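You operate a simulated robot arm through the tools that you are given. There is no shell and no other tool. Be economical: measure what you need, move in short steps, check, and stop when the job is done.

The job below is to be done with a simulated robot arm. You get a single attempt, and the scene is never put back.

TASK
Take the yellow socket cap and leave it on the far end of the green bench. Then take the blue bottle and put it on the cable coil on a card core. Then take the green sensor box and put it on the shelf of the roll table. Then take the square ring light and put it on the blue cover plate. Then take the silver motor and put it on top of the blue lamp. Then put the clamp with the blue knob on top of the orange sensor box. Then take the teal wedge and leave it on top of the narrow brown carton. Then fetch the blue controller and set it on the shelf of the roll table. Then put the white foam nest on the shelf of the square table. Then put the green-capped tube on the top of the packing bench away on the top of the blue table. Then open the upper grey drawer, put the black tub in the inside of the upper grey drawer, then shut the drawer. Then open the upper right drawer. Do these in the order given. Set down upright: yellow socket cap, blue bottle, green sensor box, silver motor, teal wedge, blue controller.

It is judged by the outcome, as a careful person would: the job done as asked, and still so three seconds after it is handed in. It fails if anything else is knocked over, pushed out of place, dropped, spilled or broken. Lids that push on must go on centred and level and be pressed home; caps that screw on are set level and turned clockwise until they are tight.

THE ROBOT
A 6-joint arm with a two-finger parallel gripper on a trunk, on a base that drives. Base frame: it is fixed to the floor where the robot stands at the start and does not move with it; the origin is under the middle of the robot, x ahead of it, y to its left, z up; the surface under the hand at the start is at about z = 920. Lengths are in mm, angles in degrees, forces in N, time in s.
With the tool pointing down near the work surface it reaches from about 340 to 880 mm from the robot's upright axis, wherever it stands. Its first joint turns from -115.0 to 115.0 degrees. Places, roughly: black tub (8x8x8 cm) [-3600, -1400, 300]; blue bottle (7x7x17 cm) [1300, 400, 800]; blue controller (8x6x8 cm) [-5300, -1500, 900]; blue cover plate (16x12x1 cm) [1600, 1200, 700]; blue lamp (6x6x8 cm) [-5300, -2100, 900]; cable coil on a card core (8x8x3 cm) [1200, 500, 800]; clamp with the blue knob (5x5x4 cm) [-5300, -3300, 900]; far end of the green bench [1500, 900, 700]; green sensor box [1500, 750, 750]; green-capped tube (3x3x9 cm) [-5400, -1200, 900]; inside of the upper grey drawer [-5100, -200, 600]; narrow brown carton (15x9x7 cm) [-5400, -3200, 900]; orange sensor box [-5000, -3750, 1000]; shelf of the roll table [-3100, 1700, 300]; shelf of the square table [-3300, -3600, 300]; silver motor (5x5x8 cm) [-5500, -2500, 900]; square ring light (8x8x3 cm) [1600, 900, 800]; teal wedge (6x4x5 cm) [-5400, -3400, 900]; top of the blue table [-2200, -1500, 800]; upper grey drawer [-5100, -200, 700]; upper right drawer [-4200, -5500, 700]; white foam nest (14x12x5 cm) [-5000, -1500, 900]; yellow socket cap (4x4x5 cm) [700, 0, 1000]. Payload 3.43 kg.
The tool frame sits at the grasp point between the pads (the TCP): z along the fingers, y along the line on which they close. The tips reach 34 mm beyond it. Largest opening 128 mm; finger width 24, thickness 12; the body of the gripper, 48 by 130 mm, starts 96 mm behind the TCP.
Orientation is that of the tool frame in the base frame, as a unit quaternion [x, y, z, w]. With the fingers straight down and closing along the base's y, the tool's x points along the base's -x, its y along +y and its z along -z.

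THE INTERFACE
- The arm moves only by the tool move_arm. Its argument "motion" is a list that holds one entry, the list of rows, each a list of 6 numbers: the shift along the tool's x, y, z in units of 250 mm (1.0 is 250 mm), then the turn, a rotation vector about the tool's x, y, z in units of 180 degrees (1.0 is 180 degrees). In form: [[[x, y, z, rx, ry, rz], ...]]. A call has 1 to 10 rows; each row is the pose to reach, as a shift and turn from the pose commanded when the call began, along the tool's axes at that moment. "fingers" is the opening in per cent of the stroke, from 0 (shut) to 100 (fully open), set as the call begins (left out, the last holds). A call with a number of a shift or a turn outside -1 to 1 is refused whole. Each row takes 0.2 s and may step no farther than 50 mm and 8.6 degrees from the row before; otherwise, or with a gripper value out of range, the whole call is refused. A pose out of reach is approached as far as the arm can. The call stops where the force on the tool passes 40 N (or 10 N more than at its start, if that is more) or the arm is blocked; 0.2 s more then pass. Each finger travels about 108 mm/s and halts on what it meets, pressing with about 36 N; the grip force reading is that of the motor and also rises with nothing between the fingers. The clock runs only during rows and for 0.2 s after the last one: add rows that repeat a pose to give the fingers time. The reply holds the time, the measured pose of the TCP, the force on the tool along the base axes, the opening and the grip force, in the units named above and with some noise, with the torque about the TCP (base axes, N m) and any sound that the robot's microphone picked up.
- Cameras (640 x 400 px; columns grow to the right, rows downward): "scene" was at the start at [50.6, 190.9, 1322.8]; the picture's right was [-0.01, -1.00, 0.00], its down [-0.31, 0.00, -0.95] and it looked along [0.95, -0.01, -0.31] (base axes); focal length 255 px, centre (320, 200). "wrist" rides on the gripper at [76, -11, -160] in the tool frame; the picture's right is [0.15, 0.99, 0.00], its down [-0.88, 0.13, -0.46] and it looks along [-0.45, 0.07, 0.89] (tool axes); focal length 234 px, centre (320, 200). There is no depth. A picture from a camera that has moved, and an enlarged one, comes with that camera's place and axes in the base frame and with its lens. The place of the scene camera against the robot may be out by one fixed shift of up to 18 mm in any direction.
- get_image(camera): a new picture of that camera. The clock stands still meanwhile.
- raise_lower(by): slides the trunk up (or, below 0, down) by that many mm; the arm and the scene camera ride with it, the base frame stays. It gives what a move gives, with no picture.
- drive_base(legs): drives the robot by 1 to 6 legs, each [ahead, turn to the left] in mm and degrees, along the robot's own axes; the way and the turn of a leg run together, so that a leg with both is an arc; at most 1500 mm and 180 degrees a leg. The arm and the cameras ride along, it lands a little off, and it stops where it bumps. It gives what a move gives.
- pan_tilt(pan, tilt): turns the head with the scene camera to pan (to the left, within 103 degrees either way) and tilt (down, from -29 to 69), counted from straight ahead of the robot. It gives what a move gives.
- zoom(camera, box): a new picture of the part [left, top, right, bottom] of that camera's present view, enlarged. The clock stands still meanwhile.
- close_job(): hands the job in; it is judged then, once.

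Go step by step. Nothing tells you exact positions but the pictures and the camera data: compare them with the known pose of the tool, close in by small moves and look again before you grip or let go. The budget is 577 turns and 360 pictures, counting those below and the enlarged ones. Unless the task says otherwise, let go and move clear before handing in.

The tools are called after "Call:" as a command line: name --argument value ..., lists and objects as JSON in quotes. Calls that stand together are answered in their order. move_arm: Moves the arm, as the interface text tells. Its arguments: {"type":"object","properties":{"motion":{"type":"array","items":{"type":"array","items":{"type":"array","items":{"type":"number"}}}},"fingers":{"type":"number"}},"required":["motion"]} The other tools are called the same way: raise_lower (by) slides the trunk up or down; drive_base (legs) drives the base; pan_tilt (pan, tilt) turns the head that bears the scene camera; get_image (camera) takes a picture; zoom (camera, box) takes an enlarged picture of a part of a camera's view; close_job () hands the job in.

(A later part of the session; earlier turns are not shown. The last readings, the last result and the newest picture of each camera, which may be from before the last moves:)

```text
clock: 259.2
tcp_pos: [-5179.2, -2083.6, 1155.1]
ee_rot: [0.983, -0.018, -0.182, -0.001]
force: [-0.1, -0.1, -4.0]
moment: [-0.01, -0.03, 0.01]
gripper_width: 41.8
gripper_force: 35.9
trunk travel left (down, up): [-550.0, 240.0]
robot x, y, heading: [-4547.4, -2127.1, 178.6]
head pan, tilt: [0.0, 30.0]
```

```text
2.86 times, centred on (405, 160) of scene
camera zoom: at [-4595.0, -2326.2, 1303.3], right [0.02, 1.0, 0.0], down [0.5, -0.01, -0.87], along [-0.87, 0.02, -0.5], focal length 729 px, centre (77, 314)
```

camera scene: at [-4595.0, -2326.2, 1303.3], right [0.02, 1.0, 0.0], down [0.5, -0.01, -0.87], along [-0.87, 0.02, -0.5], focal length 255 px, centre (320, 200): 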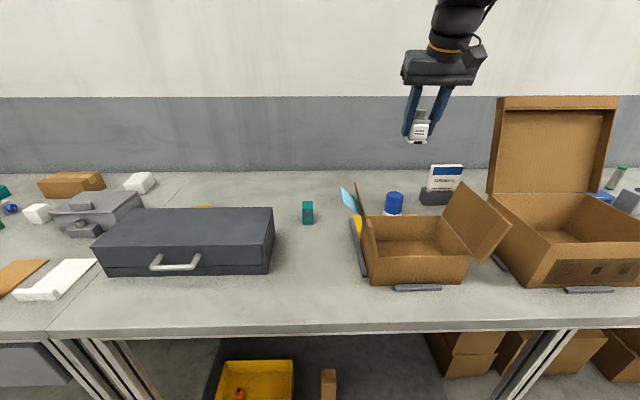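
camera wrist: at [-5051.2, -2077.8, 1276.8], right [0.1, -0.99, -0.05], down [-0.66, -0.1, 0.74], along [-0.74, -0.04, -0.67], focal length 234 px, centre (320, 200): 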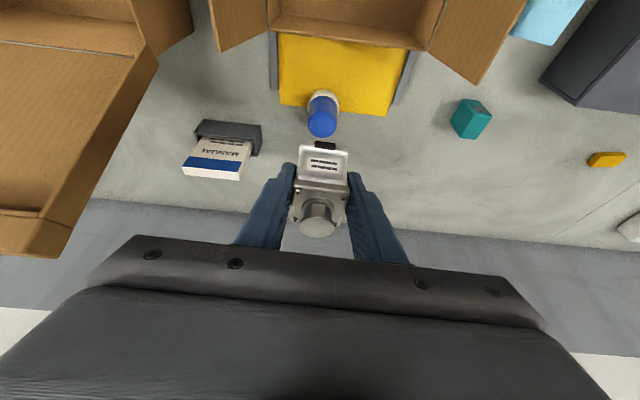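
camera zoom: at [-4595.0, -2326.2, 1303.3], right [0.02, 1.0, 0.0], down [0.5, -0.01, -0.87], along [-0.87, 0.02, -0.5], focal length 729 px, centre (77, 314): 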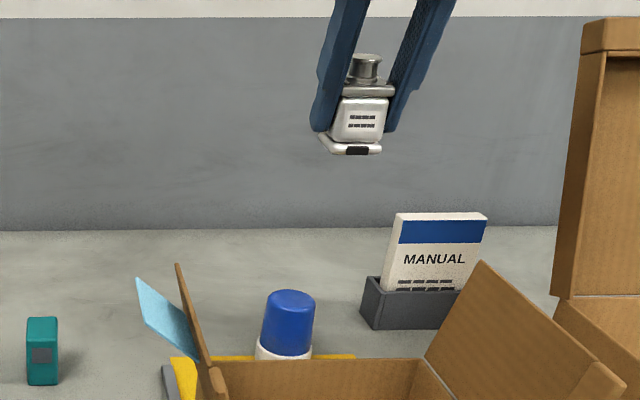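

The lamp top is flat, centred near (-5249, -2084), at about z = 938. I'll bring the motor above it.

Call:
move_arm --motion '[[[-0.09, 0, 0.12, 0, 0, 0], [-0.12, 0.01, 0.28, 0, 0, 0], [-0.09, 0.01, 0.46, 0, 0, 0], [-0.057, 0.01, 0.62, 0, 0, 0]]]'

Call:
zoom --camera "wrist" --box '[240, 80, 400, 240]'

Call:
zoom --camera "scene" --box '[330, 90, 480, 230]'

```text
clock: 260.2
tcp_pos: [-5249.4, -2085.3, 1015.4]
ee_rot: [0.983, -0.018, -0.182, -0.001]
force: [0.0, 0.6, -3.6]
moment: [0.0, 0.01, -0.01]
gripper_width: 41.6
gripper_force: 36.5
trunk travel left (down, up): [-550.0, 240.0]
robot x, y, heading: [-4552.9, -2129.3, 178.6]
head pan, tilt: [0.0, 30.0]
```

```text
2.50 times, centred on (320, 160) of wrist
camera zoom: at [-5119.5, -2079.5, 1137.6], right [0.1, -0.99, -0.05], down [-0.66, -0.1, 0.74], along [-0.74, -0.04, -0.67], focal length 585 px, centre (320, 300)
```

zoom: 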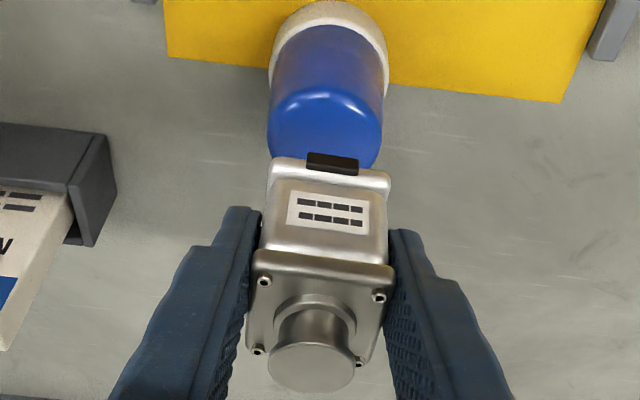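

```text
2.86 times, centred on (405, 160) of scene
camera zoom: at [-4594.6, -2326.3, 1303.3], right [0.02, 1.0, 0.0], down [0.5, -0.01, -0.87], along [-0.87, 0.02, -0.5], focal length 729 px, centre (77, 314)
```

zoom: 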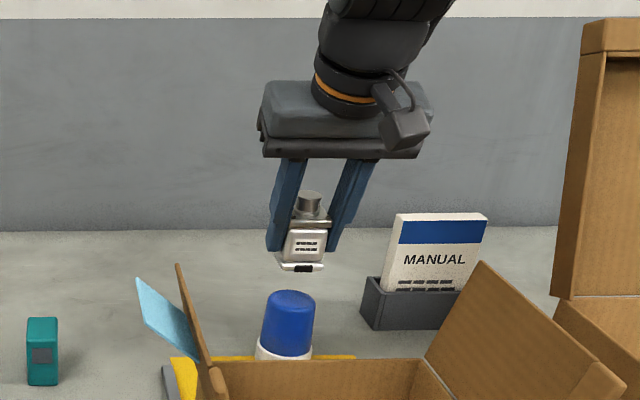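

The motor and lamp are aligned within a few millimetres. I'll lower slowly to contact.

Call:
move_arm --motion '[[[0.018, 0.006, 0.046, 0, 0, 0], [0.036, 0.006, 0.093, 0, 0, 0], [0.039, 0.006, 0.1, 0, 0, 0], [0.042, 0.006, 0.108, 0, 0, 0], [0.045, 0.006, 0.115, 0, 0, 0], [0.048, 0.006, 0.122, 0, 0, 0], [0.051, 0.006, 0.13, 0, 0, 0], [0.054, 0.006, 0.138, 0, 0, 0], [0.057, 0.006, 0.145, 0, 0, 0], [0.06, 0.006, 0.152, 0, 0, 0]]]'

Call:
zoom --camera "scene" --box '[330, 90, 480, 230]'

```text
clock: 262.4
tcp_pos: [-5247.1, -2086.8, 975.1]
ee_rot: [0.983, -0.017, -0.183, -0.001]
force: [0.1, 0.6, -3.1]
moment: [-0.02, -0.06, -0.03]
gripper_width: 41.7
gripper_force: 35.8
trunk travel left (down, up): [-550.0, 240.0]
robot x, y, heading: [-4549.5, -2129.7, 178.5]
head pan, tilt: [0.0, 30.0]
```

```text
2.86 times, centred on (405, 160) of scene
camera zoom: at [-4595.0, -2326.3, 1303.3], right [0.02, 1.0, 0.0], down [0.5, -0.01, -0.87], along [-0.87, 0.02, -0.5], focal length 729 px, centre (77, 314)
```

zoom: 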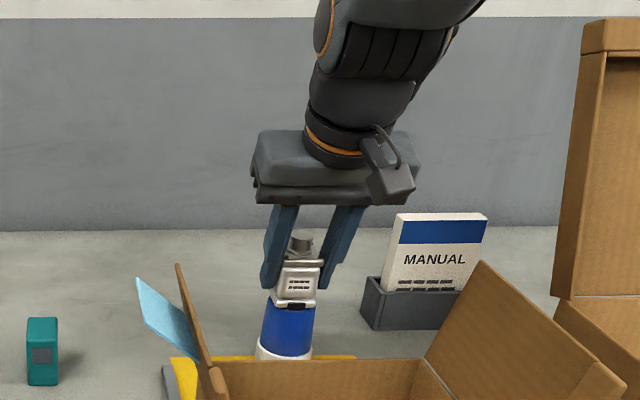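

There's no contact yet, and the motor looks about 4 mm too far right. I'll correct that and continue down.

Call:
move_arm --motion '[[[-0.003, 0.014, -0.006, 0, 0, 0], [0.003, 0.016, 0.007, 0, 0, 0], [0.006, 0.016, 0.015, 0, 0, 0], [0.009, 0.016, 0.022, 0, 0, 0], [0.012, 0.016, 0.03, 0, 0, 0], [0.015, 0.016, 0.037, 0, 0, 0], [0.018, 0.016, 0.045, 0, 0, 0]]]'

Call:
zoom --camera "scene" --box '[360, 130, 450, 230]'

Call:
zoom --camera "wrist" --box '[240, 80, 400, 240]'

```text
clock: 264.0
tcp_pos: [-5247.6, -2090.0, 964.3]
ee_rot: [0.983, -0.017, -0.184, -0.002]
force: [-1.1, 2.3, 36.1]
moment: [0.36, 0.24, 0.01]
gripper_width: 41.4
gripper_force: 36.1
trunk travel left (down, up): [-550.0, 240.0]
robot x, y, heading: [-4549.7, -2129.4, 178.7]
head pan, tilt: [0.0, 30.0]
```

```text
4.00 times, centred on (405, 180) of scene
camera zoom: at [-4593.7, -2326.3, 1303.4], right [0.02, 1.0, 0.0], down [0.5, -0.01, -0.87], along [-0.87, 0.02, -0.5], focal length 1021 px, centre (-20, 280)
```

zoom: 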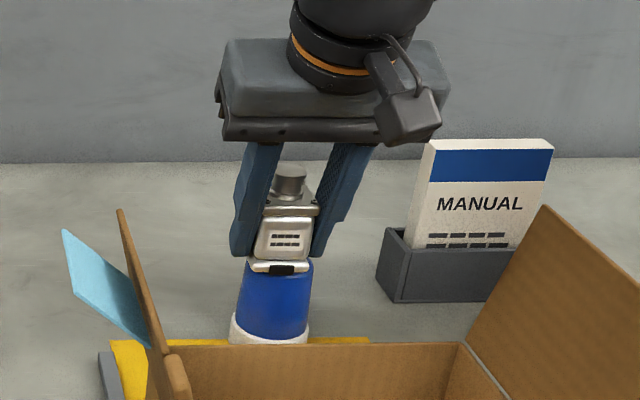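

```text
2.50 times, centred on (320, 160) of wrist
camera zoom: at [-5118.7, -2083.9, 1085.9], right [0.1, -0.99, -0.05], down [-0.66, -0.1, 0.74], along [-0.74, -0.04, -0.67], focal length 585 px, centre (320, 300)
```

zoom: 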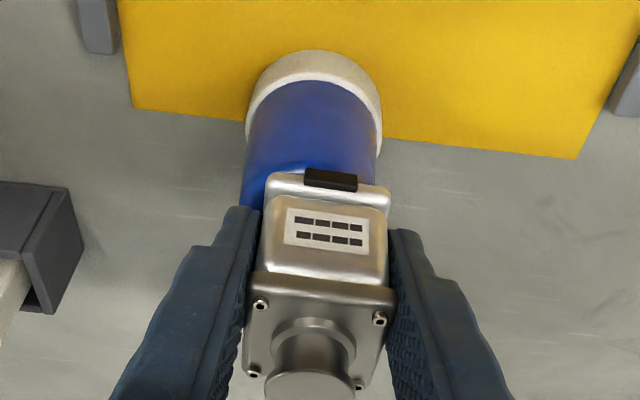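

The motor rests on the lamp and is centred within a few millimetres. I'll unload, open and back off upward.

Call:
move_arm --motion '[[[-0.003, 0, -0.008, 0, 0, 0], [-0.006, 0, -0.015, 0, 0, 0], [-0.006, 0, -0.015, 0, 0, 0]]]'

Call:
move_arm --motion '[[[0, 0, 0, 0, 0, 0], [0, 0, 0, 0, 0, 0], [0, 0, 0, 0, 0, 0]]]' --fingers 65

Call:
zoom --camera "scene" --box '[360, 130, 450, 230]'

```text
clock: 264.8
tcp_pos: [-5246.0, -2090.0, 965.2]
ee_rot: [0.984, -0.018, -0.179, -0.001]
force: [-3.3, 0.9, 4.7]
moment: [0.12, 0.26, -0.01]
gripper_width: 42.0
gripper_force: 36.1
trunk travel left (down, up): [-550.0, 240.0]
robot x, y, heading: [-4550.4, -2130.3, 178.8]
head pan, tilt: [0.0, 30.0]
```

```text
clock: 265.6
tcp_pos: [-5248.7, -2090.5, 966.6]
ee_rot: [0.983, -0.017, -0.183, 0.0]
force: [-1.1, 0.5, -0.7]
moment: [0.02, -0.01, 0.02]
gripper_width: 83.1
gripper_force: 0.1
trunk travel left (down, up): [-550.0, 240.0]
robot x, y, heading: [-4552.9, -2130.3, 178.7]
head pan, tilt: [0.0, 30.0]
```

```text
4.00 times, centred on (405, 180) of scene
camera zoom: at [-4594.9, -2326.3, 1303.3], right [0.02, 1.0, 0.0], down [0.5, -0.01, -0.87], along [-0.87, 0.02, -0.5], focal length 1021 px, centre (-20, 280)
```

zoom: 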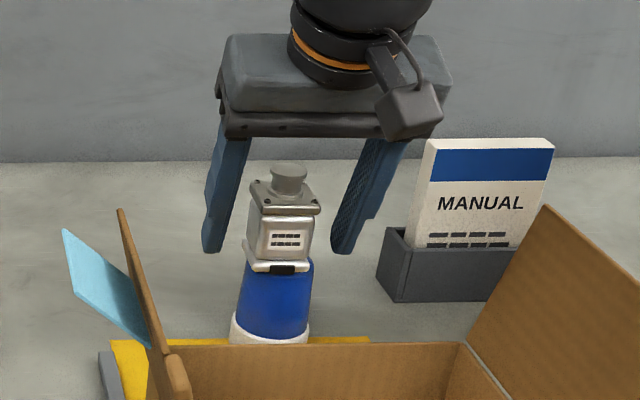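

The motor stands on the lamp. I'll withdraw along the fingers' axis.

Call:
move_arm --motion '[[[0, 0, -0.1, 0, 0, 0], [0, 0, -0.28, 0, 0, 0], [0, 0, -0.46, 0, 0, 0], [0, 0, -0.64, 0, 0, 0], [0, 0, -0.82, 0, 0, 0]]]'

Call:
zoom --camera "scene" --box '[360, 130, 450, 230]'

Call:
get_image --camera "wrist"

```text
clock: 266.8
tcp_pos: [-5174.8, -2091.3, 1160.8]
ee_rot: [0.983, -0.017, -0.182, 0.0]
force: [-0.2, 0.2, -1.3]
moment: [0.0, -0.02, 0.0]
gripper_width: 83.3
gripper_force: 0.1
trunk travel left (down, up): [-550.0, 240.0]
robot x, y, heading: [-4551.0, -2126.4, 178.8]
head pan, tilt: [0.0, 30.0]
```

```text
4.00 times, centred on (405, 180) of scene
camera zoom: at [-4595.4, -2326.2, 1303.3], right [0.02, 1.0, 0.0], down [0.5, -0.01, -0.87], along [-0.87, 0.02, -0.5], focal length 1021 px, centre (-20, 280)
```

zoom: 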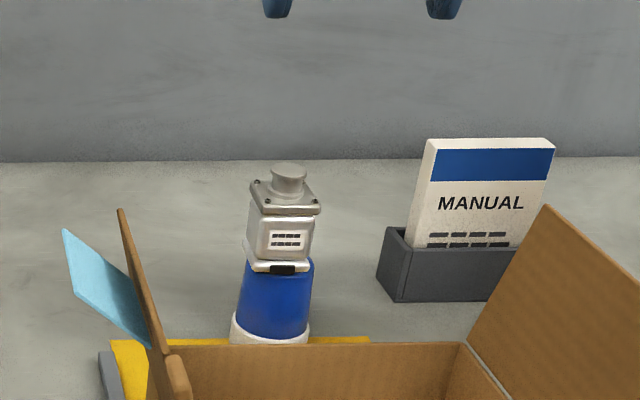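

```text
251 pictures are left
camera wrist: at [-5045.7, -2085.0, 1282.3], right [0.1, -0.99, -0.05], down [-0.66, -0.1, 0.74], along [-0.74, -0.04, -0.67], focal length 234 px, centre (320, 200)
```

wrist: 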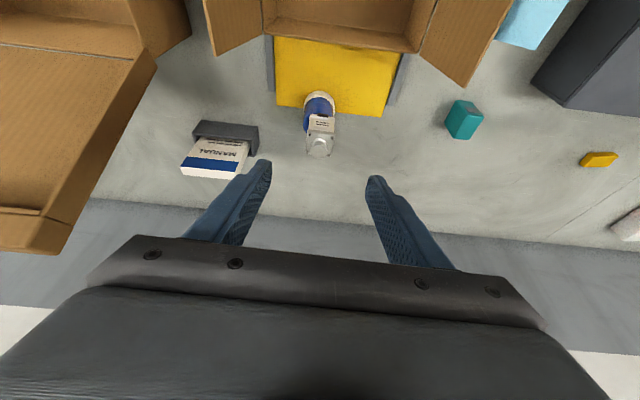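

The motor is in place. Next is the clamp near (-5300, -3300); I'll straighten the hand and drive south along the aisle.

Call:
move_arm --motion '[[[0.14, 0, -0.05, 0, 0.03, 0], [0.28, 0, -0.11, 0, 0.06, 0], [0.42, 0, -0.17, 0, 0.09, 0], [0.56, 0, -0.22, 0, 0.117, 0]]]'

Call:
drive_base --legs '[[-150, 0], [0, 91], [1250, 0], [0, -90], [120, 0]]'

Call:
pan_tilt --pan 0 --tilt 35

Call:
get_image --camera "scene"

Call:
get_image --camera "wrist"

```text
clock: 267.8
tcp_pos: [-5024.4, -2097.9, 1157.5]
ee_rot: [1.0, -0.018, 0.002, 0.003]
force: [-0.5, -0.5, -0.1]
moment: [-0.03, -0.03, -0.02]
gripper_width: 83.2
gripper_force: 0.0
trunk travel left (down, up): [-550.0, 240.0]
robot x, y, heading: [-4552.5, -2129.1, 178.7]
head pan, tilt: [0.0, 30.0]
```

```text
clock: 283.6
tcp_pos: [-5027.2, -3345.5, 1157.5]
ee_rot: [1.0, -0.027, 0.001, 0.002]
force: [0.6, -0.8, 0.2]
moment: [0.01, 0.02, 0.02]
gripper_width: 83.3
gripper_force: 0.1
trunk travel left (down, up): [-550.0, 240.0]
robot x, y, heading: [-4555.3, -3382.2, 177.6]
head pan, tilt: [0.0, 30.0]
```

```text
clock: 284.3
tcp_pos: [-5027.0, -3345.4, 1159.1]
ee_rot: [1.0, -0.028, 0.001, 0.002]
force: [0.0, 0.5, 1.2]
moment: [-0.05, 0.0, 0.01]
gripper_width: 83.3
gripper_force: 0.1
trunk travel left (down, up): [-550.0, 240.0]
robot x, y, heading: [-4554.4, -3385.1, 177.6]
head pan, tilt: [0.0, 35.0]
```

```text
250 pictures are left
camera scene: at [-4599.1, -3581.5, 1295.5], right [0.04, 1.0, 0.0], down [0.57, -0.02, -0.82], along [-0.82, 0.04, -0.57], focal length 255 px, centre (320, 200)
```

scene: 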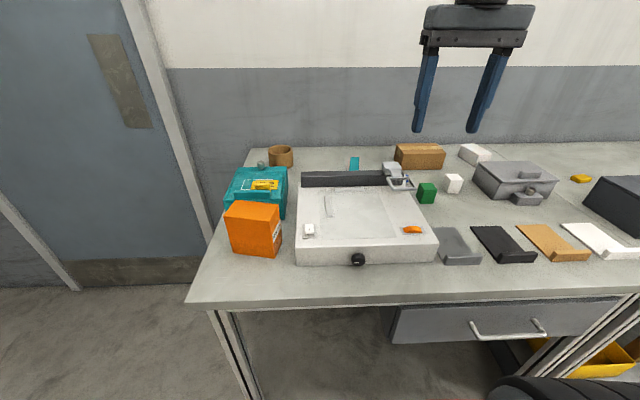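

```text
249 pictures are left
camera wrist: at [-4951.2, -3337.9, 1317.6], right [0.09, -1.0, 0.0], down [-0.89, -0.08, 0.46], along [-0.45, -0.05, -0.89], focal length 234 px, centre (320, 200)
```

wrist: 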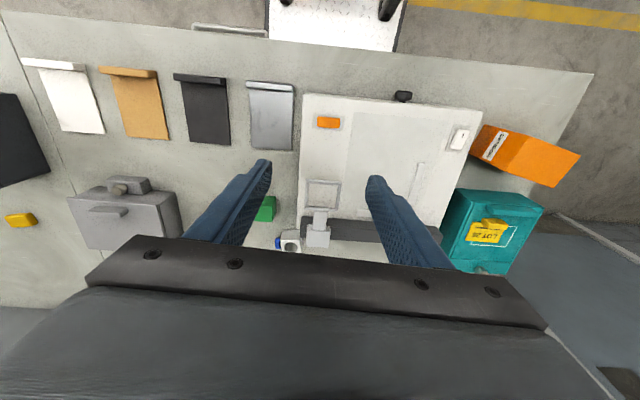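

I see the orange box, the scale-like white unit and the clamp with the blue knob beside its arm. I'll zoom in on the clamp.

Call:
zoom --camera "scene" --box '[320, 130, 500, 240]'

Call:
zoom --camera "wrist" --box '[220, 160, 380, 260]'

Call:
zoom --camera "scene" --box '[200, 140, 360, 280]'

```text
3.56 times, centred on (410, 185) of scene
camera zoom: at [-4599.1, -3581.5, 1295.5], right [0.04, 1.0, 0.0], down [0.57, -0.02, -0.82], along [-0.82, 0.04, -0.57], focal length 908 px, centre (0, 253)
```

zoom: 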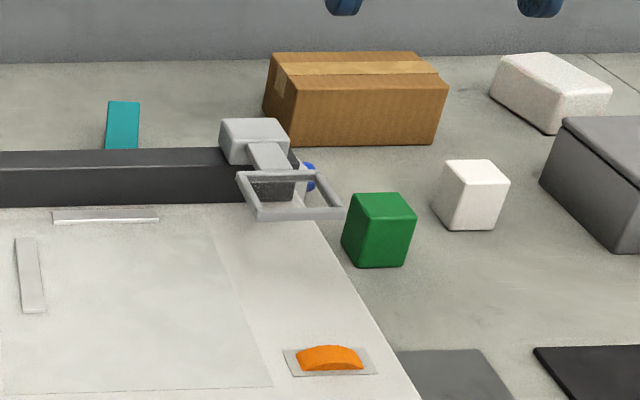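

```text
4.00 times, centred on (300, 210) of wrist
camera zoom: at [-4951.2, -3337.9, 1317.6], right [0.09, -1.0, 0.0], down [-0.89, -0.08, 0.46], along [-0.45, -0.05, -0.89], focal length 937 px, centre (400, 160)
```

zoom: 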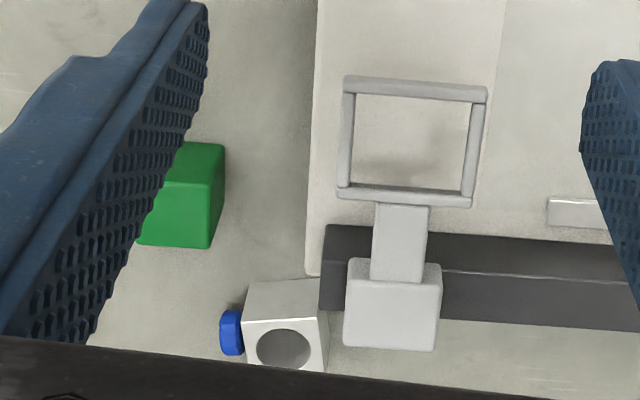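

```text
2.86 times, centred on (280, 210) of scene
camera zoom: at [-4599.1, -3581.5, 1295.5], right [0.04, 1.0, 0.0], down [0.57, -0.02, -0.82], along [-0.82, 0.04, -0.57], focal length 729 px, centre (434, 171)
```

zoom: 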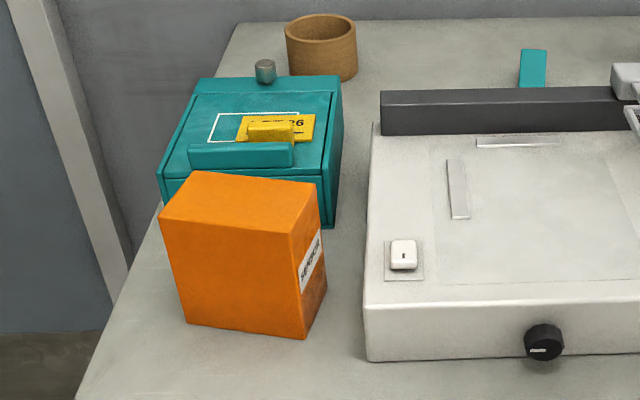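

The clamp's body is at about (-5275, -3305) with the knob toward +y and the unit's bar close on its other side. I'll turn the gripper 90° so the fingers close along x, and move above it.

Call:
move_arm --motion '[[[-0.16, -0.02, 0.08, 0, 0, -0.045], [-0.32, -0.04, 0.16, 0, 0, -0.09], [-0.48, -0.06, 0.24, 0, 0, -0.135], [-0.64, -0.08, 0.32, 0, 0, -0.18], [-0.8, -0.1, 0.38, 0, 0, -0.225], [-0.96, -0.117, 0.4, 0, 0, -0.27]]]' --fingers 65

Call:
move_arm --motion '[[[0, 0, 0, 0, 0, -0.046], [0, 0, 0, 0, 0, -0.092], [0, 0, 0, 0, 0, -0.138], [0, 0, 0, 0, 0, -0.184], [0, 0, 0, 0, 0, -0.23]]]'

Call:
get_image --camera "wrist"

Call:
get_image --camera "scene"

```text
clock: 285.7
tcp_pos: [-5267.2, -3302.3, 1059.3]
ee_rot: [0.922, 0.388, 0.0, 0.001]
force: [1.1, 1.0, 0.1]
moment: [-0.01, 0.06, 0.01]
gripper_width: 83.0
gripper_force: 0.2
trunk travel left (down, up): [-550.0, 240.0]
robot x, y, heading: [-4553.5, -3385.8, 177.5]
head pan, tilt: [0.0, 35.0]
```

```text
clock: 286.9
tcp_pos: [-5264.8, -3302.8, 1059.0]
ee_rot: [0.726, 0.688, 0.0, 0.002]
force: [-0.1, 0.6, -0.1]
moment: [-0.03, 0.03, 0.02]
gripper_width: 82.9
gripper_force: 0.1
trunk travel left (down, up): [-550.0, 240.0]
robot x, y, heading: [-4552.6, -3386.1, 177.2]
head pan, tilt: [0.0, 35.0]
```

```text
245 pictures are left
camera wrist: at [-5273.2, -3227.1, 1217.3], right [1.0, 0.09, 0.0], down [0.08, -0.88, 0.46], along [0.04, -0.46, -0.89], focal length 234 px, centre (320, 200)
```

wrist: 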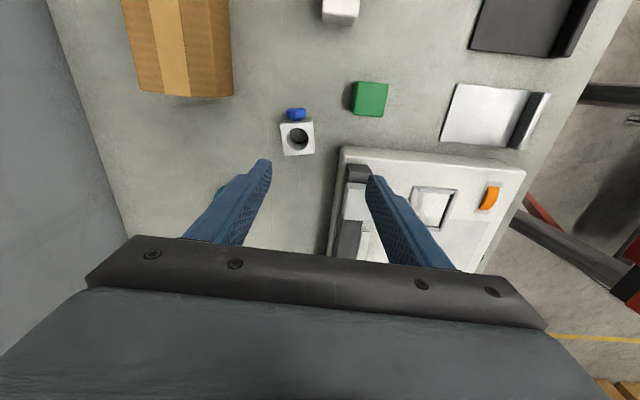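

```text
244 pictures are left
camera scene: at [-4599.2, -3581.5, 1295.5], right [0.04, 1.0, 0.0], down [0.57, -0.02, -0.82], along [-0.82, 0.04, -0.57], focal length 255 px, centre (320, 200)
```

scene: 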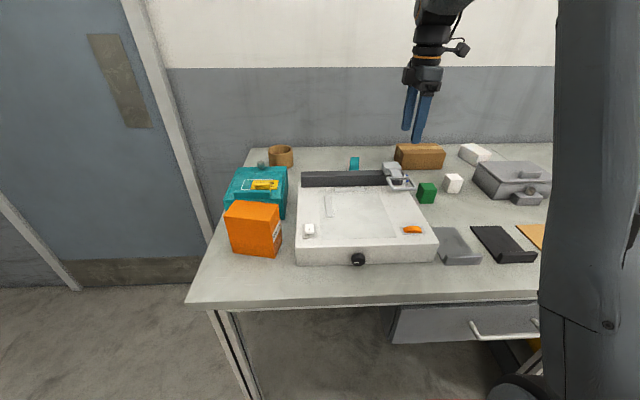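

The clamp's body is at (-5297, -3300) with free space on both x sides. I'll shift and lower partway.

Call:
move_arm --motion '[[[0.005, -0.1, 0.08, 0, 0, 0], [0.005, -0.128, 0.25, 0, 0, 0], [0.005, -0.128, 0.4, 0, 0, 0]]]'

Call:
get_image --camera "wrist"

```text
clock: 287.7
tcp_pos: [-5297.8, -3301.6, 957.9]
ee_rot: [0.727, 0.687, -0.001, 0.002]
force: [-0.5, -1.3, 1.3]
moment: [-0.02, 0.06, 0.03]
gripper_width: 82.9
gripper_force: 0.0
trunk travel left (down, up): [-550.0, 240.0]
robot x, y, heading: [-4552.4, -3388.6, 177.6]
head pan, tilt: [0.0, 35.0]
```

```text
243 pictures are left
camera wrist: at [-5304.2, -3225.3, 1117.4], right [1.0, 0.09, 0.0], down [0.08, -0.88, 0.46], along [0.04, -0.46, -0.89], focal length 234 px, centre (320, 200)
```

wrist: 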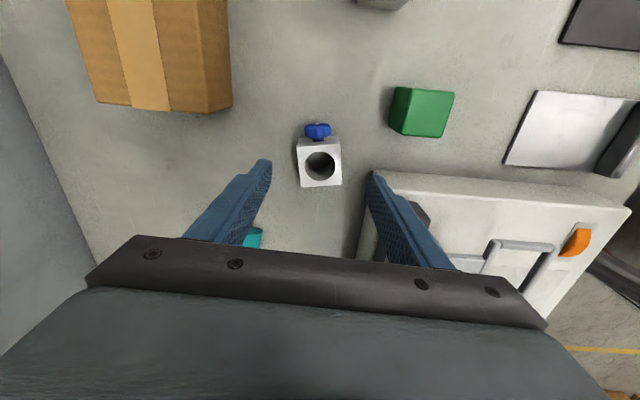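

The unit's corner is close to the right finger, so I'll narrow the opening to 58 mm and shift slightly before going down.

Call:
move_arm --motion '[[[0.016, -0.006, 0, 0, 0, 0], [0.016, -0.006, 0.06, 0, 0, 0], [0.016, -0.006, 0.13, 0, 0, 0]]]' --fingers 45

Call:
get_image --camera "wrist"

```text
clock: 288.5
tcp_pos: [-5298.2, -3296.8, 925.6]
ee_rot: [0.726, 0.687, -0.001, 0.002]
force: [-0.5, -0.2, 0.1]
moment: [0.03, 0.02, -0.01]
gripper_width: 57.8
gripper_force: 0.1
trunk travel left (down, up): [-550.0, 240.0]
robot x, y, heading: [-4556.5, -3386.4, 177.4]
head pan, tilt: [0.0, 35.0]
```

```text
242 pictures are left
camera wrist: at [-5305.5, -3220.2, 1085.4], right [1.0, 0.09, 0.0], down [0.08, -0.88, 0.46], along [0.04, -0.46, -0.89], focal length 234 px, centre (320, 200)
```

wrist: 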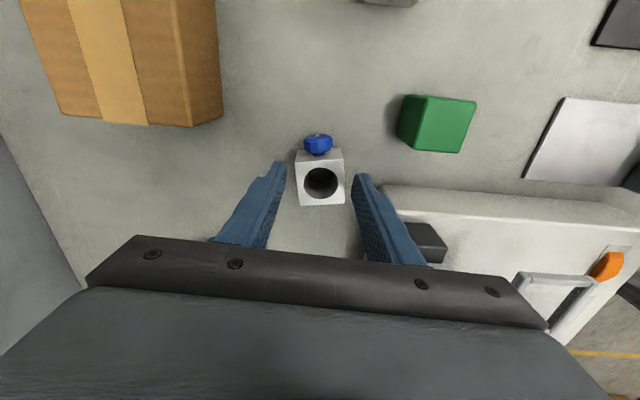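

There's enough margin on both sides. I'll go down and grip, then lift.

Call:
move_arm --motion '[[[0, 0, 0.06, 0, 0, 0], [0, 0, 0.115, 0, 0, 0], [0, 0, 0.115, 0, 0, 0]]]'

Call:
move_arm --motion '[[[0, 0, 0, 0, 0, 0], [0, 0, 0, 0, 0, 0], [0, 0, 0, 0, 0, 0]]]' --fingers 15

Call:
move_arm --motion '[[[0, 0, -0.1, 0, 0, 0], [0, 0, -0.28, 0, 0, 0], [0, 0, -0.46, 0, 0, 0], [0, 0, -0.64, 0, 0, 0], [0, 0, -0.8, 0, 0, 0]]]'

Call:
get_image --camera "wrist"

```text
clock: 289.3
tcp_pos: [-5297.5, -3296.6, 895.8]
ee_rot: [0.727, 0.687, -0.001, 0.001]
force: [0.1, 1.0, 0.3]
moment: [0.0, -0.03, -0.03]
gripper_width: 57.9
gripper_force: 0.1
trunk travel left (down, up): [-550.0, 240.0]
robot x, y, heading: [-4553.7, -3387.1, 177.5]
head pan, tilt: [0.0, 35.0]
```

```text
clock: 290.1
tcp_pos: [-5298.8, -3297.0, 896.5]
ee_rot: [0.726, 0.687, -0.001, 0.001]
force: [-0.6, 0.8, 0.6]
moment: [0.0, 0.02, 0.02]
gripper_width: 43.2
gripper_force: 36.2
trunk travel left (down, up): [-550.0, 240.0]
robot x, y, heading: [-4552.8, -3381.5, 177.5]
head pan, tilt: [0.0, 35.0]
```

```text
clock: 291.3
tcp_pos: [-5299.3, -3296.5, 1098.5]
ee_rot: [0.727, 0.687, 0.0, 0.002]
force: [-0.4, 0.3, -1.7]
moment: [0.01, -0.01, 0.01]
gripper_width: 43.8
gripper_force: 36.0
trunk travel left (down, up): [-550.0, 240.0]
robot x, y, heading: [-4553.4, -3385.1, 177.5]
head pan, tilt: [0.0, 35.0]
```

```text
241 pictures are left
camera wrist: at [-5306.5, -3220.1, 1256.8], right [1.0, 0.09, 0.0], down [0.08, -0.88, 0.46], along [0.04, -0.46, -0.89], focal length 234 px, centre (320, 200)
```

wrist: 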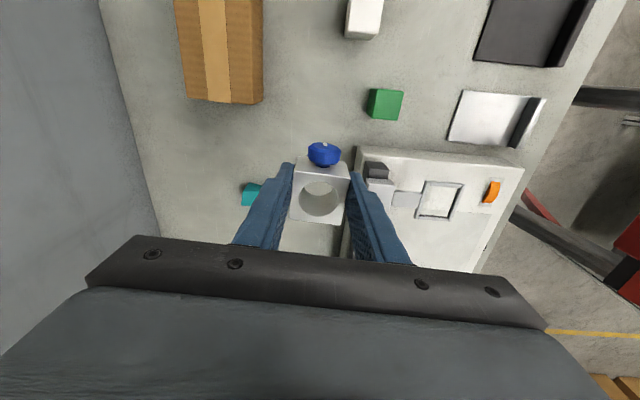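

The clamp is held. I'll carry it toward the orange box.

Call:
move_arm --motion '[[[-0.15, 0.11, -0.05, 0, 0, 0], [-0.3, 0.23, -0.1, 0, 0, 0], [-0.46, 0.35, -0.12, 0, 0, 0], [-0.61, 0.47, -0.12, 0, 0, 0], [-0.766, 0.582, -0.12, 0, 0, 0]]]'

Call:
move_arm --motion '[[[-0.15, 0.11, 0, 0, 0, 0], [-0.3, 0.23, 0, 0, 0, 0], [-0.46, 0.35, 0, 0, 0, 0], [-0.6, 0.46, 0, 0, 0, 0]]]'

Call:
get_image --camera "wrist"

Call:
get_image --camera "scene"

```text
refused: row 3 steps farther than a row can; nothing moved
```

```text
clock: 292.3
tcp_pos: [-5193.0, -3453.0, 1096.5]
ee_rot: [0.726, 0.687, -0.001, 0.002]
force: [-0.3, 0.4, -1.6]
moment: [-0.02, -0.06, -0.02]
gripper_width: 43.5
gripper_force: 35.8
trunk travel left (down, up): [-550.0, 240.0]
robot x, y, heading: [-4554.9, -3381.1, 177.6]
head pan, tilt: [0.0, 35.0]
```

```text
240 pictures are left
camera wrist: at [-5199.9, -3376.4, 1256.4], right [1.0, 0.09, 0.0], down [0.08, -0.88, 0.46], along [0.04, -0.46, -0.89], focal length 234 px, centre (320, 200)
```

wrist: 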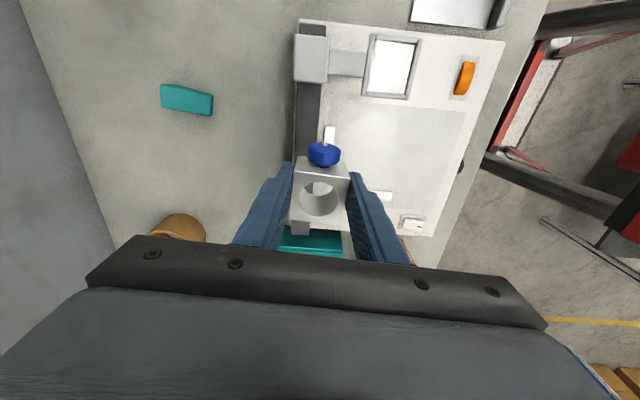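

```text
239 pictures are left
camera scene: at [-4599.5, -3581.1, 1295.5], right [0.04, 1.0, 0.0], down [0.57, -0.03, -0.82], along [-0.82, 0.04, -0.57], focal length 255 px, centre (320, 200)
```

scene: 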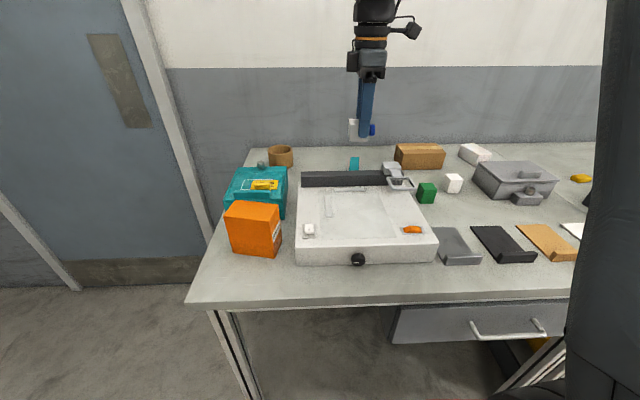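

I'll continue to the orange box.

Call:
move_arm --motion '[[[-0.14, 0.11, -0.06, 0, 0, 0], [-0.28, 0.22, -0.1, 0, 0, 0], [-0.43, 0.33, -0.1, 0, 0, 0], [-0.58, 0.44, -0.1, 0, 0, 0], [-0.73, 0.55, -0.1, 0, 0, 0], [-0.86, 0.66, -0.1, 0, 0, 0]]]'

Call:
get_image --camera "wrist"

Call:
get_image --camera "scene"

```text
clock: 293.7
tcp_pos: [-5040.4, -3678.5, 1123.4]
ee_rot: [0.726, 0.687, -0.001, 0.001]
force: [-0.9, 0.3, -1.9]
moment: [-0.03, -0.07, 0.0]
gripper_width: 43.8
gripper_force: 36.3
trunk travel left (down, up): [-550.0, 240.0]
robot x, y, heading: [-4553.3, -3389.8, 177.4]
head pan, tilt: [0.0, 35.0]
```

```text
238 pictures are left
camera wrist: at [-5046.9, -3601.4, 1283.1], right [1.0, 0.09, 0.0], down [0.08, -0.88, 0.46], along [0.04, -0.46, -0.89], focal length 234 px, centre (320, 200)
```

wrist: 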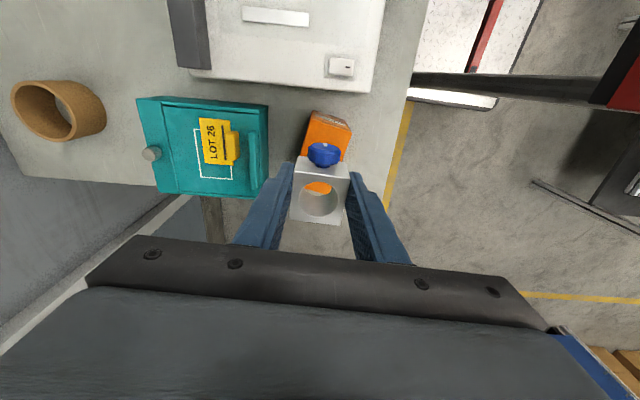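

```text
237 pictures are left
camera scene: at [-4599.4, -3581.2, 1295.5], right [0.04, 1.0, 0.0], down [0.57, -0.03, -0.82], along [-0.82, 0.04, -0.57], focal length 255 px, centre (320, 200)
```

scene: 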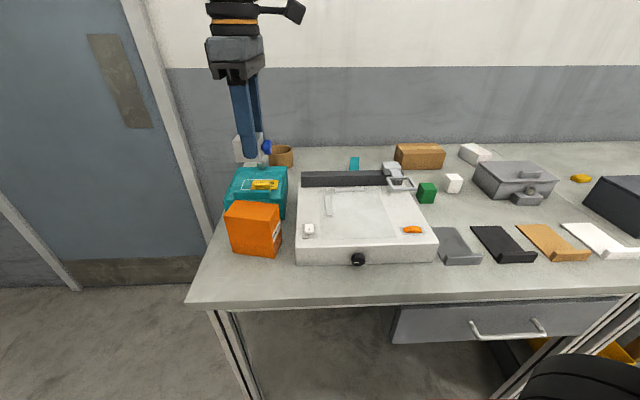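

The orange box is centred near (-5035, -3713), turned about -15°. I'll move above its centre and lower partway.

Call:
move_arm --motion '[[[-0.119, 0.027, 0, 0, 0, 0], [-0.119, 0.027, 0.16, 0, 0, 0], [-0.119, 0.027, 0.3, 0, 0, 0]]]'

Call:
zoom --camera "scene" --box '[190, 120, 320, 270]'

Call:
get_image --camera "wrist"

```text
clock: 294.5
tcp_pos: [-5032.8, -3707.4, 1048.3]
ee_rot: [0.727, 0.687, -0.001, 0.002]
force: [0.0, 0.4, -1.7]
moment: [-0.01, 0.02, 0.0]
gripper_width: 44.1
gripper_force: 36.0
trunk travel left (down, up): [-550.0, 240.0]
robot x, y, heading: [-4551.1, -3382.6, 177.3]
head pan, tilt: [0.0, 35.0]
```

```text
2.67 times, centred on (255, 195) of scene
camera zoom: at [-4599.0, -3581.5, 1295.5], right [0.04, 1.0, 0.0], down [0.57, -0.02, -0.82], along [-0.82, 0.04, -0.57], focal length 681 px, centre (493, 213)
```

zoom: 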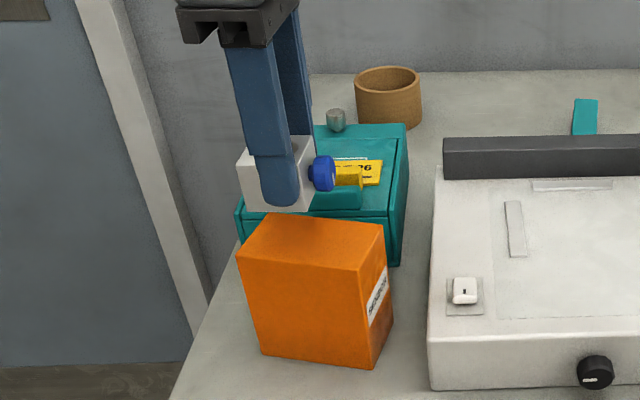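

```text
235 pictures are left
camera wrist: at [-5040.7, -3631.0, 1207.8], right [1.0, 0.09, 0.0], down [0.08, -0.88, 0.46], along [0.04, -0.46, -0.89], focal length 234 px, centre (320, 200)
```

wrist: 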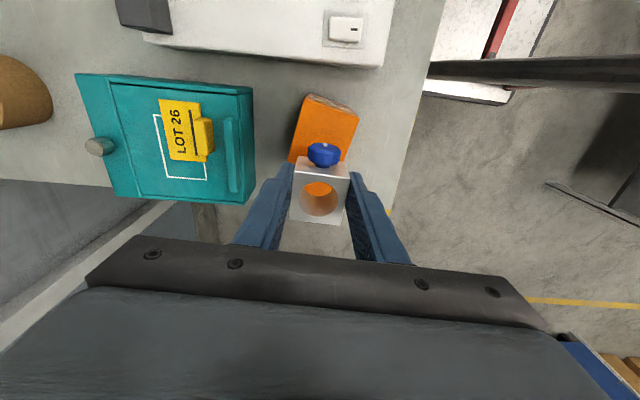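

The clamp will land close to the centre of the box's top. I'll lower slowly to contact.

Call:
move_arm --motion '[[[0, 0, 0.06, 0, 0, 0], [0, 0, 0.1, 0, 0, 0], [0, 0, 0.11, 0, 0, 0], [0, 0, 0.12, 0, 0, 0], [0, 0, 0.13, 0, 0, 0], [0, 0, 0.14, 0, 0, 0], [0, 0, 0.15, 0, 0, 0], [0, 0, 0.16, 0, 0, 0], [0, 0, 0.17, 0, 0, 0], [0, 0, 0.18, 0, 0, 0]]]'

Call:
zoom --camera "scene" --box '[190, 120, 320, 270]'

```text
clock: 296.7
tcp_pos: [-5033.1, -3706.9, 1006.1]
ee_rot: [0.727, 0.687, -0.003, 0.001]
force: [2.9, 4.1, 29.1]
moment: [0.47, -0.34, 0.04]
gripper_width: 44.1
gripper_force: 36.2
trunk travel left (down, up): [-550.0, 240.0]
robot x, y, heading: [-4553.9, -3386.0, 177.5]
head pan, tilt: [0.0, 35.0]
```

```text
2.67 times, centred on (255, 195) of scene
camera zoom: at [-4598.1, -3580.8, 1295.9], right [0.04, 1.0, 0.0], down [0.57, -0.03, -0.82], along [-0.82, 0.04, -0.57], focal length 681 px, centre (493, 213)
```

zoom: 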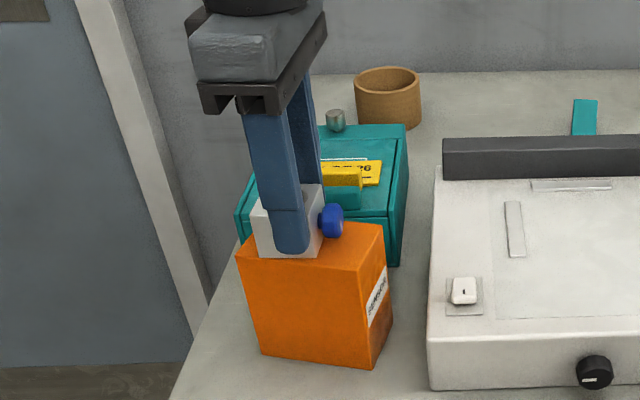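

The clamp touches the top but sits toward the left-front edge. I'll lift slightly, shift about 16 mm toward +y and 4 mm back, and lower again.

Call:
move_arm --motion '[[[0, 0, -0.03, 0, 0, 0], [0.0, 0, -0.06, 0, 0, 0], [0.064, -0.018, -0.06, 0, 0, 0], [0.064, -0.018, -0.04, 0, 0, 0], [0.064, -0.018, -0.03, 0, 0, 0], [0.064, -0.018, -0.02, 0, 0, 0], [0.064, -0.018, -0.012, 0, 0, 0], [0.064, -0.018, -0.006, 0, 0, 0]]]'

Call:
zoom --camera "scene" --box '[190, 120, 320, 270]'

```text
clock: 298.5
tcp_pos: [-5037.9, -3690.5, 1006.6]
ee_rot: [0.726, 0.687, -0.002, 0.002]
force: [1.7, -0.5, 11.6]
moment: [0.17, -0.06, -0.02]
gripper_width: 43.8
gripper_force: 36.5
trunk travel left (down, up): [-550.0, 240.0]
robot x, y, heading: [-4552.5, -3386.1, 177.5]
head pan, tilt: [0.0, 35.0]
```

```text
2.67 times, centred on (255, 195) of scene
camera zoom: at [-4598.7, -3581.3, 1295.7], right [0.04, 1.0, 0.0], down [0.57, -0.02, -0.82], along [-0.82, 0.04, -0.57], focal length 681 px, centre (493, 213)
```

zoom: 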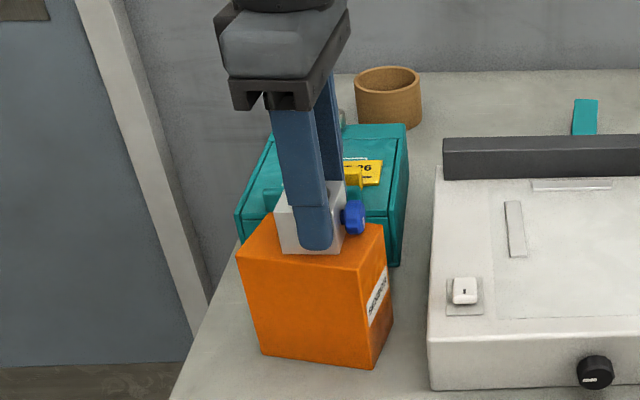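

The clamp is centred. I'll release and lift.

Call:
move_arm --motion '[[[0, 0, 0, 0, 0, 0], [0, 0, 0, 0, 0, 0], [0, 0, 0, 0, 0, 0]]]' --fingers 52

Call:
move_arm --motion '[[[0, 0, -0.1, 0, 0, 0], [0, 0, -0.28, 0, 0, 0], [0, 0, -0.46, 0, 0, 0], [0, 0, -0.6, 0, 0, 0]]]'

Call:
zoom --camera "scene" --box '[190, 120, 320, 270]'

Call:
get_image --camera "wrist"

```text
clock: 299.3
tcp_pos: [-5038.3, -3689.3, 1005.4]
ee_rot: [0.727, 0.687, -0.001, 0.001]
force: [-0.5, 0.0, 0.0]
moment: [0.0, -0.05, -0.01]
gripper_width: 67.0
gripper_force: 0.1
trunk travel left (down, up): [-550.0, 240.0]
robot x, y, heading: [-4554.4, -3384.9, 177.3]
head pan, tilt: [0.0, 35.0]
```

```text
clock: 300.3
tcp_pos: [-5038.1, -3687.5, 1157.1]
ee_rot: [0.726, 0.687, -0.001, 0.002]
force: [-0.1, -0.1, 0.2]
moment: [0.02, 0.01, -0.01]
gripper_width: 66.5
gripper_force: 0.0
trunk travel left (down, up): [-550.0, 240.0]
robot x, y, heading: [-4551.0, -3384.9, 177.5]
head pan, tilt: [0.0, 35.0]
```

```text
2.67 times, centred on (255, 195) of scene
camera zoom: at [-4599.2, -3581.6, 1295.5], right [0.04, 1.0, 0.0], down [0.57, -0.02, -0.82], along [-0.82, 0.04, -0.57], focal length 681 px, centre (493, 213)
```

zoom: 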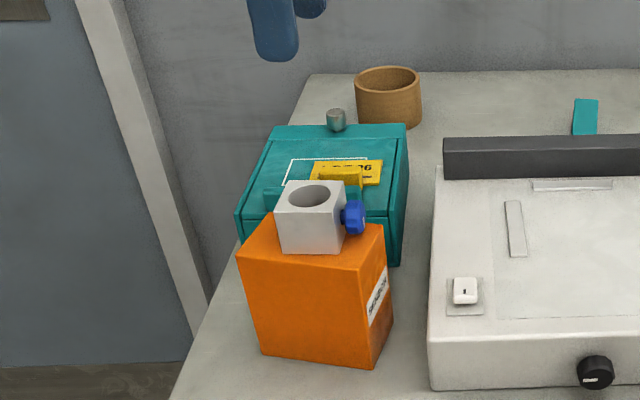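

```text
231 pictures are left
camera wrist: at [-5046.0, -3612.1, 1316.5], right [1.0, 0.09, 0.0], down [0.08, -0.88, 0.46], along [0.04, -0.46, -0.89], focal length 234 px, centre (320, 200)
```

wrist: 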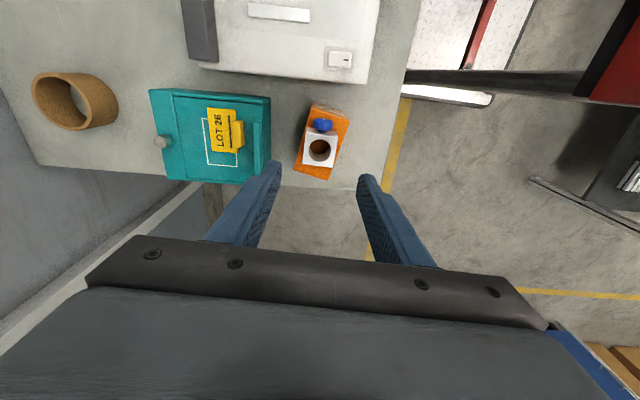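

The clamp stands on the orange box. Next is the teal wedge near (-5394, -3420); I'll move toward it and turn the gripper back.

Call:
move_arm --motion '[[[0.1, -0.15, 0, 0, 0, 0], [0.2, -0.3, 0, 0, 0, 0], [0.3, -0.45, 0, 0, 0, 0], [0.4, -0.6, 0, 0, 0, 0], [0.5, -0.74, 0, 0, 0, 0]]]'

Call:
move_arm --motion '[[[0.1, -0.14, 0.02, 0, 0, 0.046], [0.2, -0.28, 0.04, 0, 0, 0.092], [0.3, -0.42, 0.06, 0, 0, 0.138], [0.4, -0.54, 0.08, 0, 0, 0.184], [0.46, -0.66, 0.1, 0, 0, 0.23]]]'

Call:
move_arm --motion '[[[0, 0, 0, 0, 0, 0.046], [0, 0, 0, 0, 0, 0.092], [0, 0, 0, 0, 0, 0.138], [0, 0, 0, 0, 0, 0.184], [0, 0, 0, 0, 0, 0.23], [0, 0, 0, 0, 0, 0.26]]]'

Call:
get_image --camera "wrist"

Call:
get_image --camera "scene"

```text
clock: 301.5
tcp_pos: [-5214.4, -3554.2, 1154.0]
ee_rot: [0.725, 0.688, -0.001, 0.001]
force: [0.7, -0.1, -0.1]
moment: [0.05, 0.03, 0.01]
gripper_width: 66.7
gripper_force: 0.0
trunk travel left (down, up): [-550.0, 240.0]
robot x, y, heading: [-4553.3, -3385.7, 177.6]
head pan, tilt: [0.0, 35.0]
```

```text
clock: 302.7
tcp_pos: [-5371.6, -3430.1, 1126.8]
ee_rot: [0.923, 0.385, -0.001, 0.001]
force: [0.2, 0.0, 0.6]
moment: [0.06, 0.08, 0.0]
gripper_width: 66.7
gripper_force: 0.0
trunk travel left (down, up): [-550.0, 240.0]
robot x, y, heading: [-4553.2, -3385.5, 177.7]
head pan, tilt: [0.0, 35.0]
```

```text
clock: 304.1
tcp_pos: [-5373.4, -3430.7, 1128.4]
ee_rot: [1.0, -0.013, 0.001, 0.002]
force: [-0.3, 0.5, 0.8]
moment: [0.0, -0.01, 0.01]
gripper_width: 66.6
gripper_force: 0.0
trunk travel left (down, up): [-550.0, 240.0]
robot x, y, heading: [-4556.6, -3385.9, 177.4]
head pan, tilt: [0.0, 35.0]
```

```text
230 pictures are left
camera wrist: at [-5298.0, -3421.1, 1287.6], right [0.12, -0.99, 0.0], down [-0.88, -0.11, 0.46], along [-0.45, -0.06, -0.89], focal length 234 px, centre (320, 200)
```

wrist: 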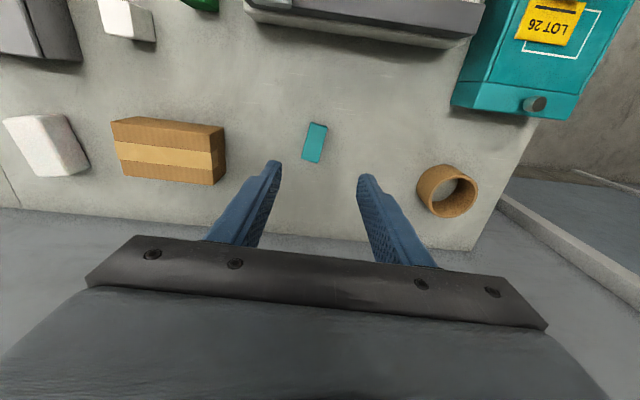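

```text
229 pictures are left
camera scene: at [-4599.2, -3581.5, 1295.5], right [0.04, 1.0, 0.0], down [0.57, -0.02, -0.82], along [-0.82, 0.04, -0.57], focal length 255 px, centre (320, 200)
```

scene: 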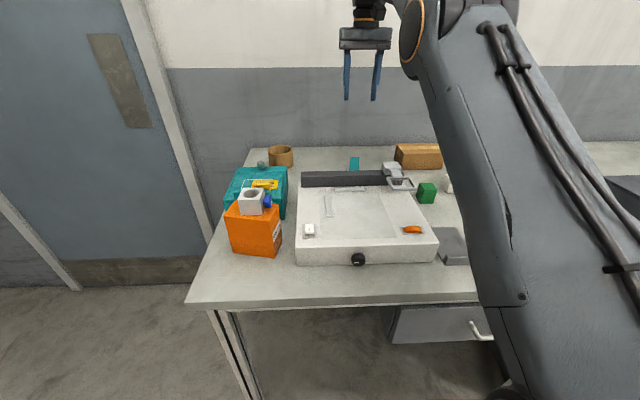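

I'll zoom in on the wedge and the carton.

Call:
zoom --camera "wrist" --box '[270, 100, 370, 180]'

Call:
zoom --camera "wrist" --box '[90, 90, 250, 210]'

```text
5.00 times, centred on (320, 140) of wrist
camera zoom: at [-5298.0, -3421.1, 1287.6], right [0.12, -0.99, 0.0], down [-0.88, -0.11, 0.46], along [-0.45, -0.06, -0.89], focal length 1171 px, centre (320, 500)
```

zoom: 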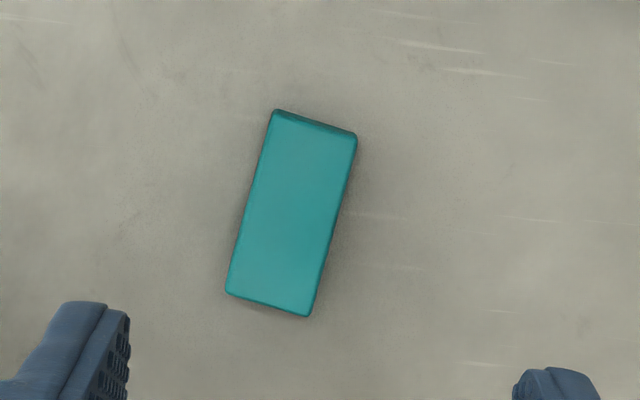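

```text
3.33 times, centred on (170, 150) of wrist
camera zoom: at [-5298.0, -3421.1, 1287.6], right [0.12, -0.99, 0.0], down [-0.88, -0.11, 0.46], along [-0.45, -0.06, -0.89], focal length 781 px, centre (820, 367)
```

zoom: 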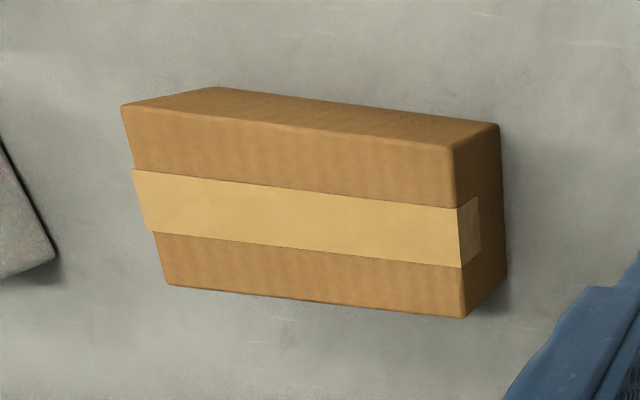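

The wedge's low end faces me, its long axis turned about 10°. I'll align the gripper across its sides and descend partway.

Call:
move_arm --motion '[[[-0.06, -0.015, 0.1, 0, 0, 0.025], [-0.12, -0.029, 0.27, 0, 0, 0.05], [-0.12, -0.029, 0.45, 0, 0, 0.05], [-0.12, -0.029, 0.6, 0, 0, 0.05], [-0.12, -0.029, 0.75, 0, 0, 0.05]]]'

Call:
get_image --camera "wrist"

```text
clock: 305.3
tcp_pos: [-5403.4, -3422.1, 941.7]
ee_rot: [0.996, -0.091, 0.0, 0.002]
force: [0.2, 0.0, 1.7]
moment: [-0.01, 0.04, 0.0]
gripper_width: 66.6
gripper_force: 0.1
trunk travel left (down, up): [-550.0, 240.0]
robot x, y, heading: [-4554.8, -3386.9, 177.6]
head pan, tilt: [0.0, 35.0]
```

```text
226 pictures are left
camera wrist: at [-5326.7, -3425.9, 1101.0], right [-0.03, -1.0, 0.0], down [-0.89, 0.03, 0.46], along [-0.46, 0.01, -0.89], focal length 234 px, centre (320, 200)
```

wrist: 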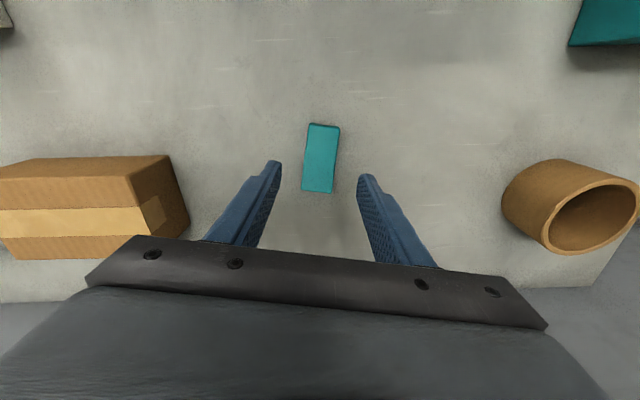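

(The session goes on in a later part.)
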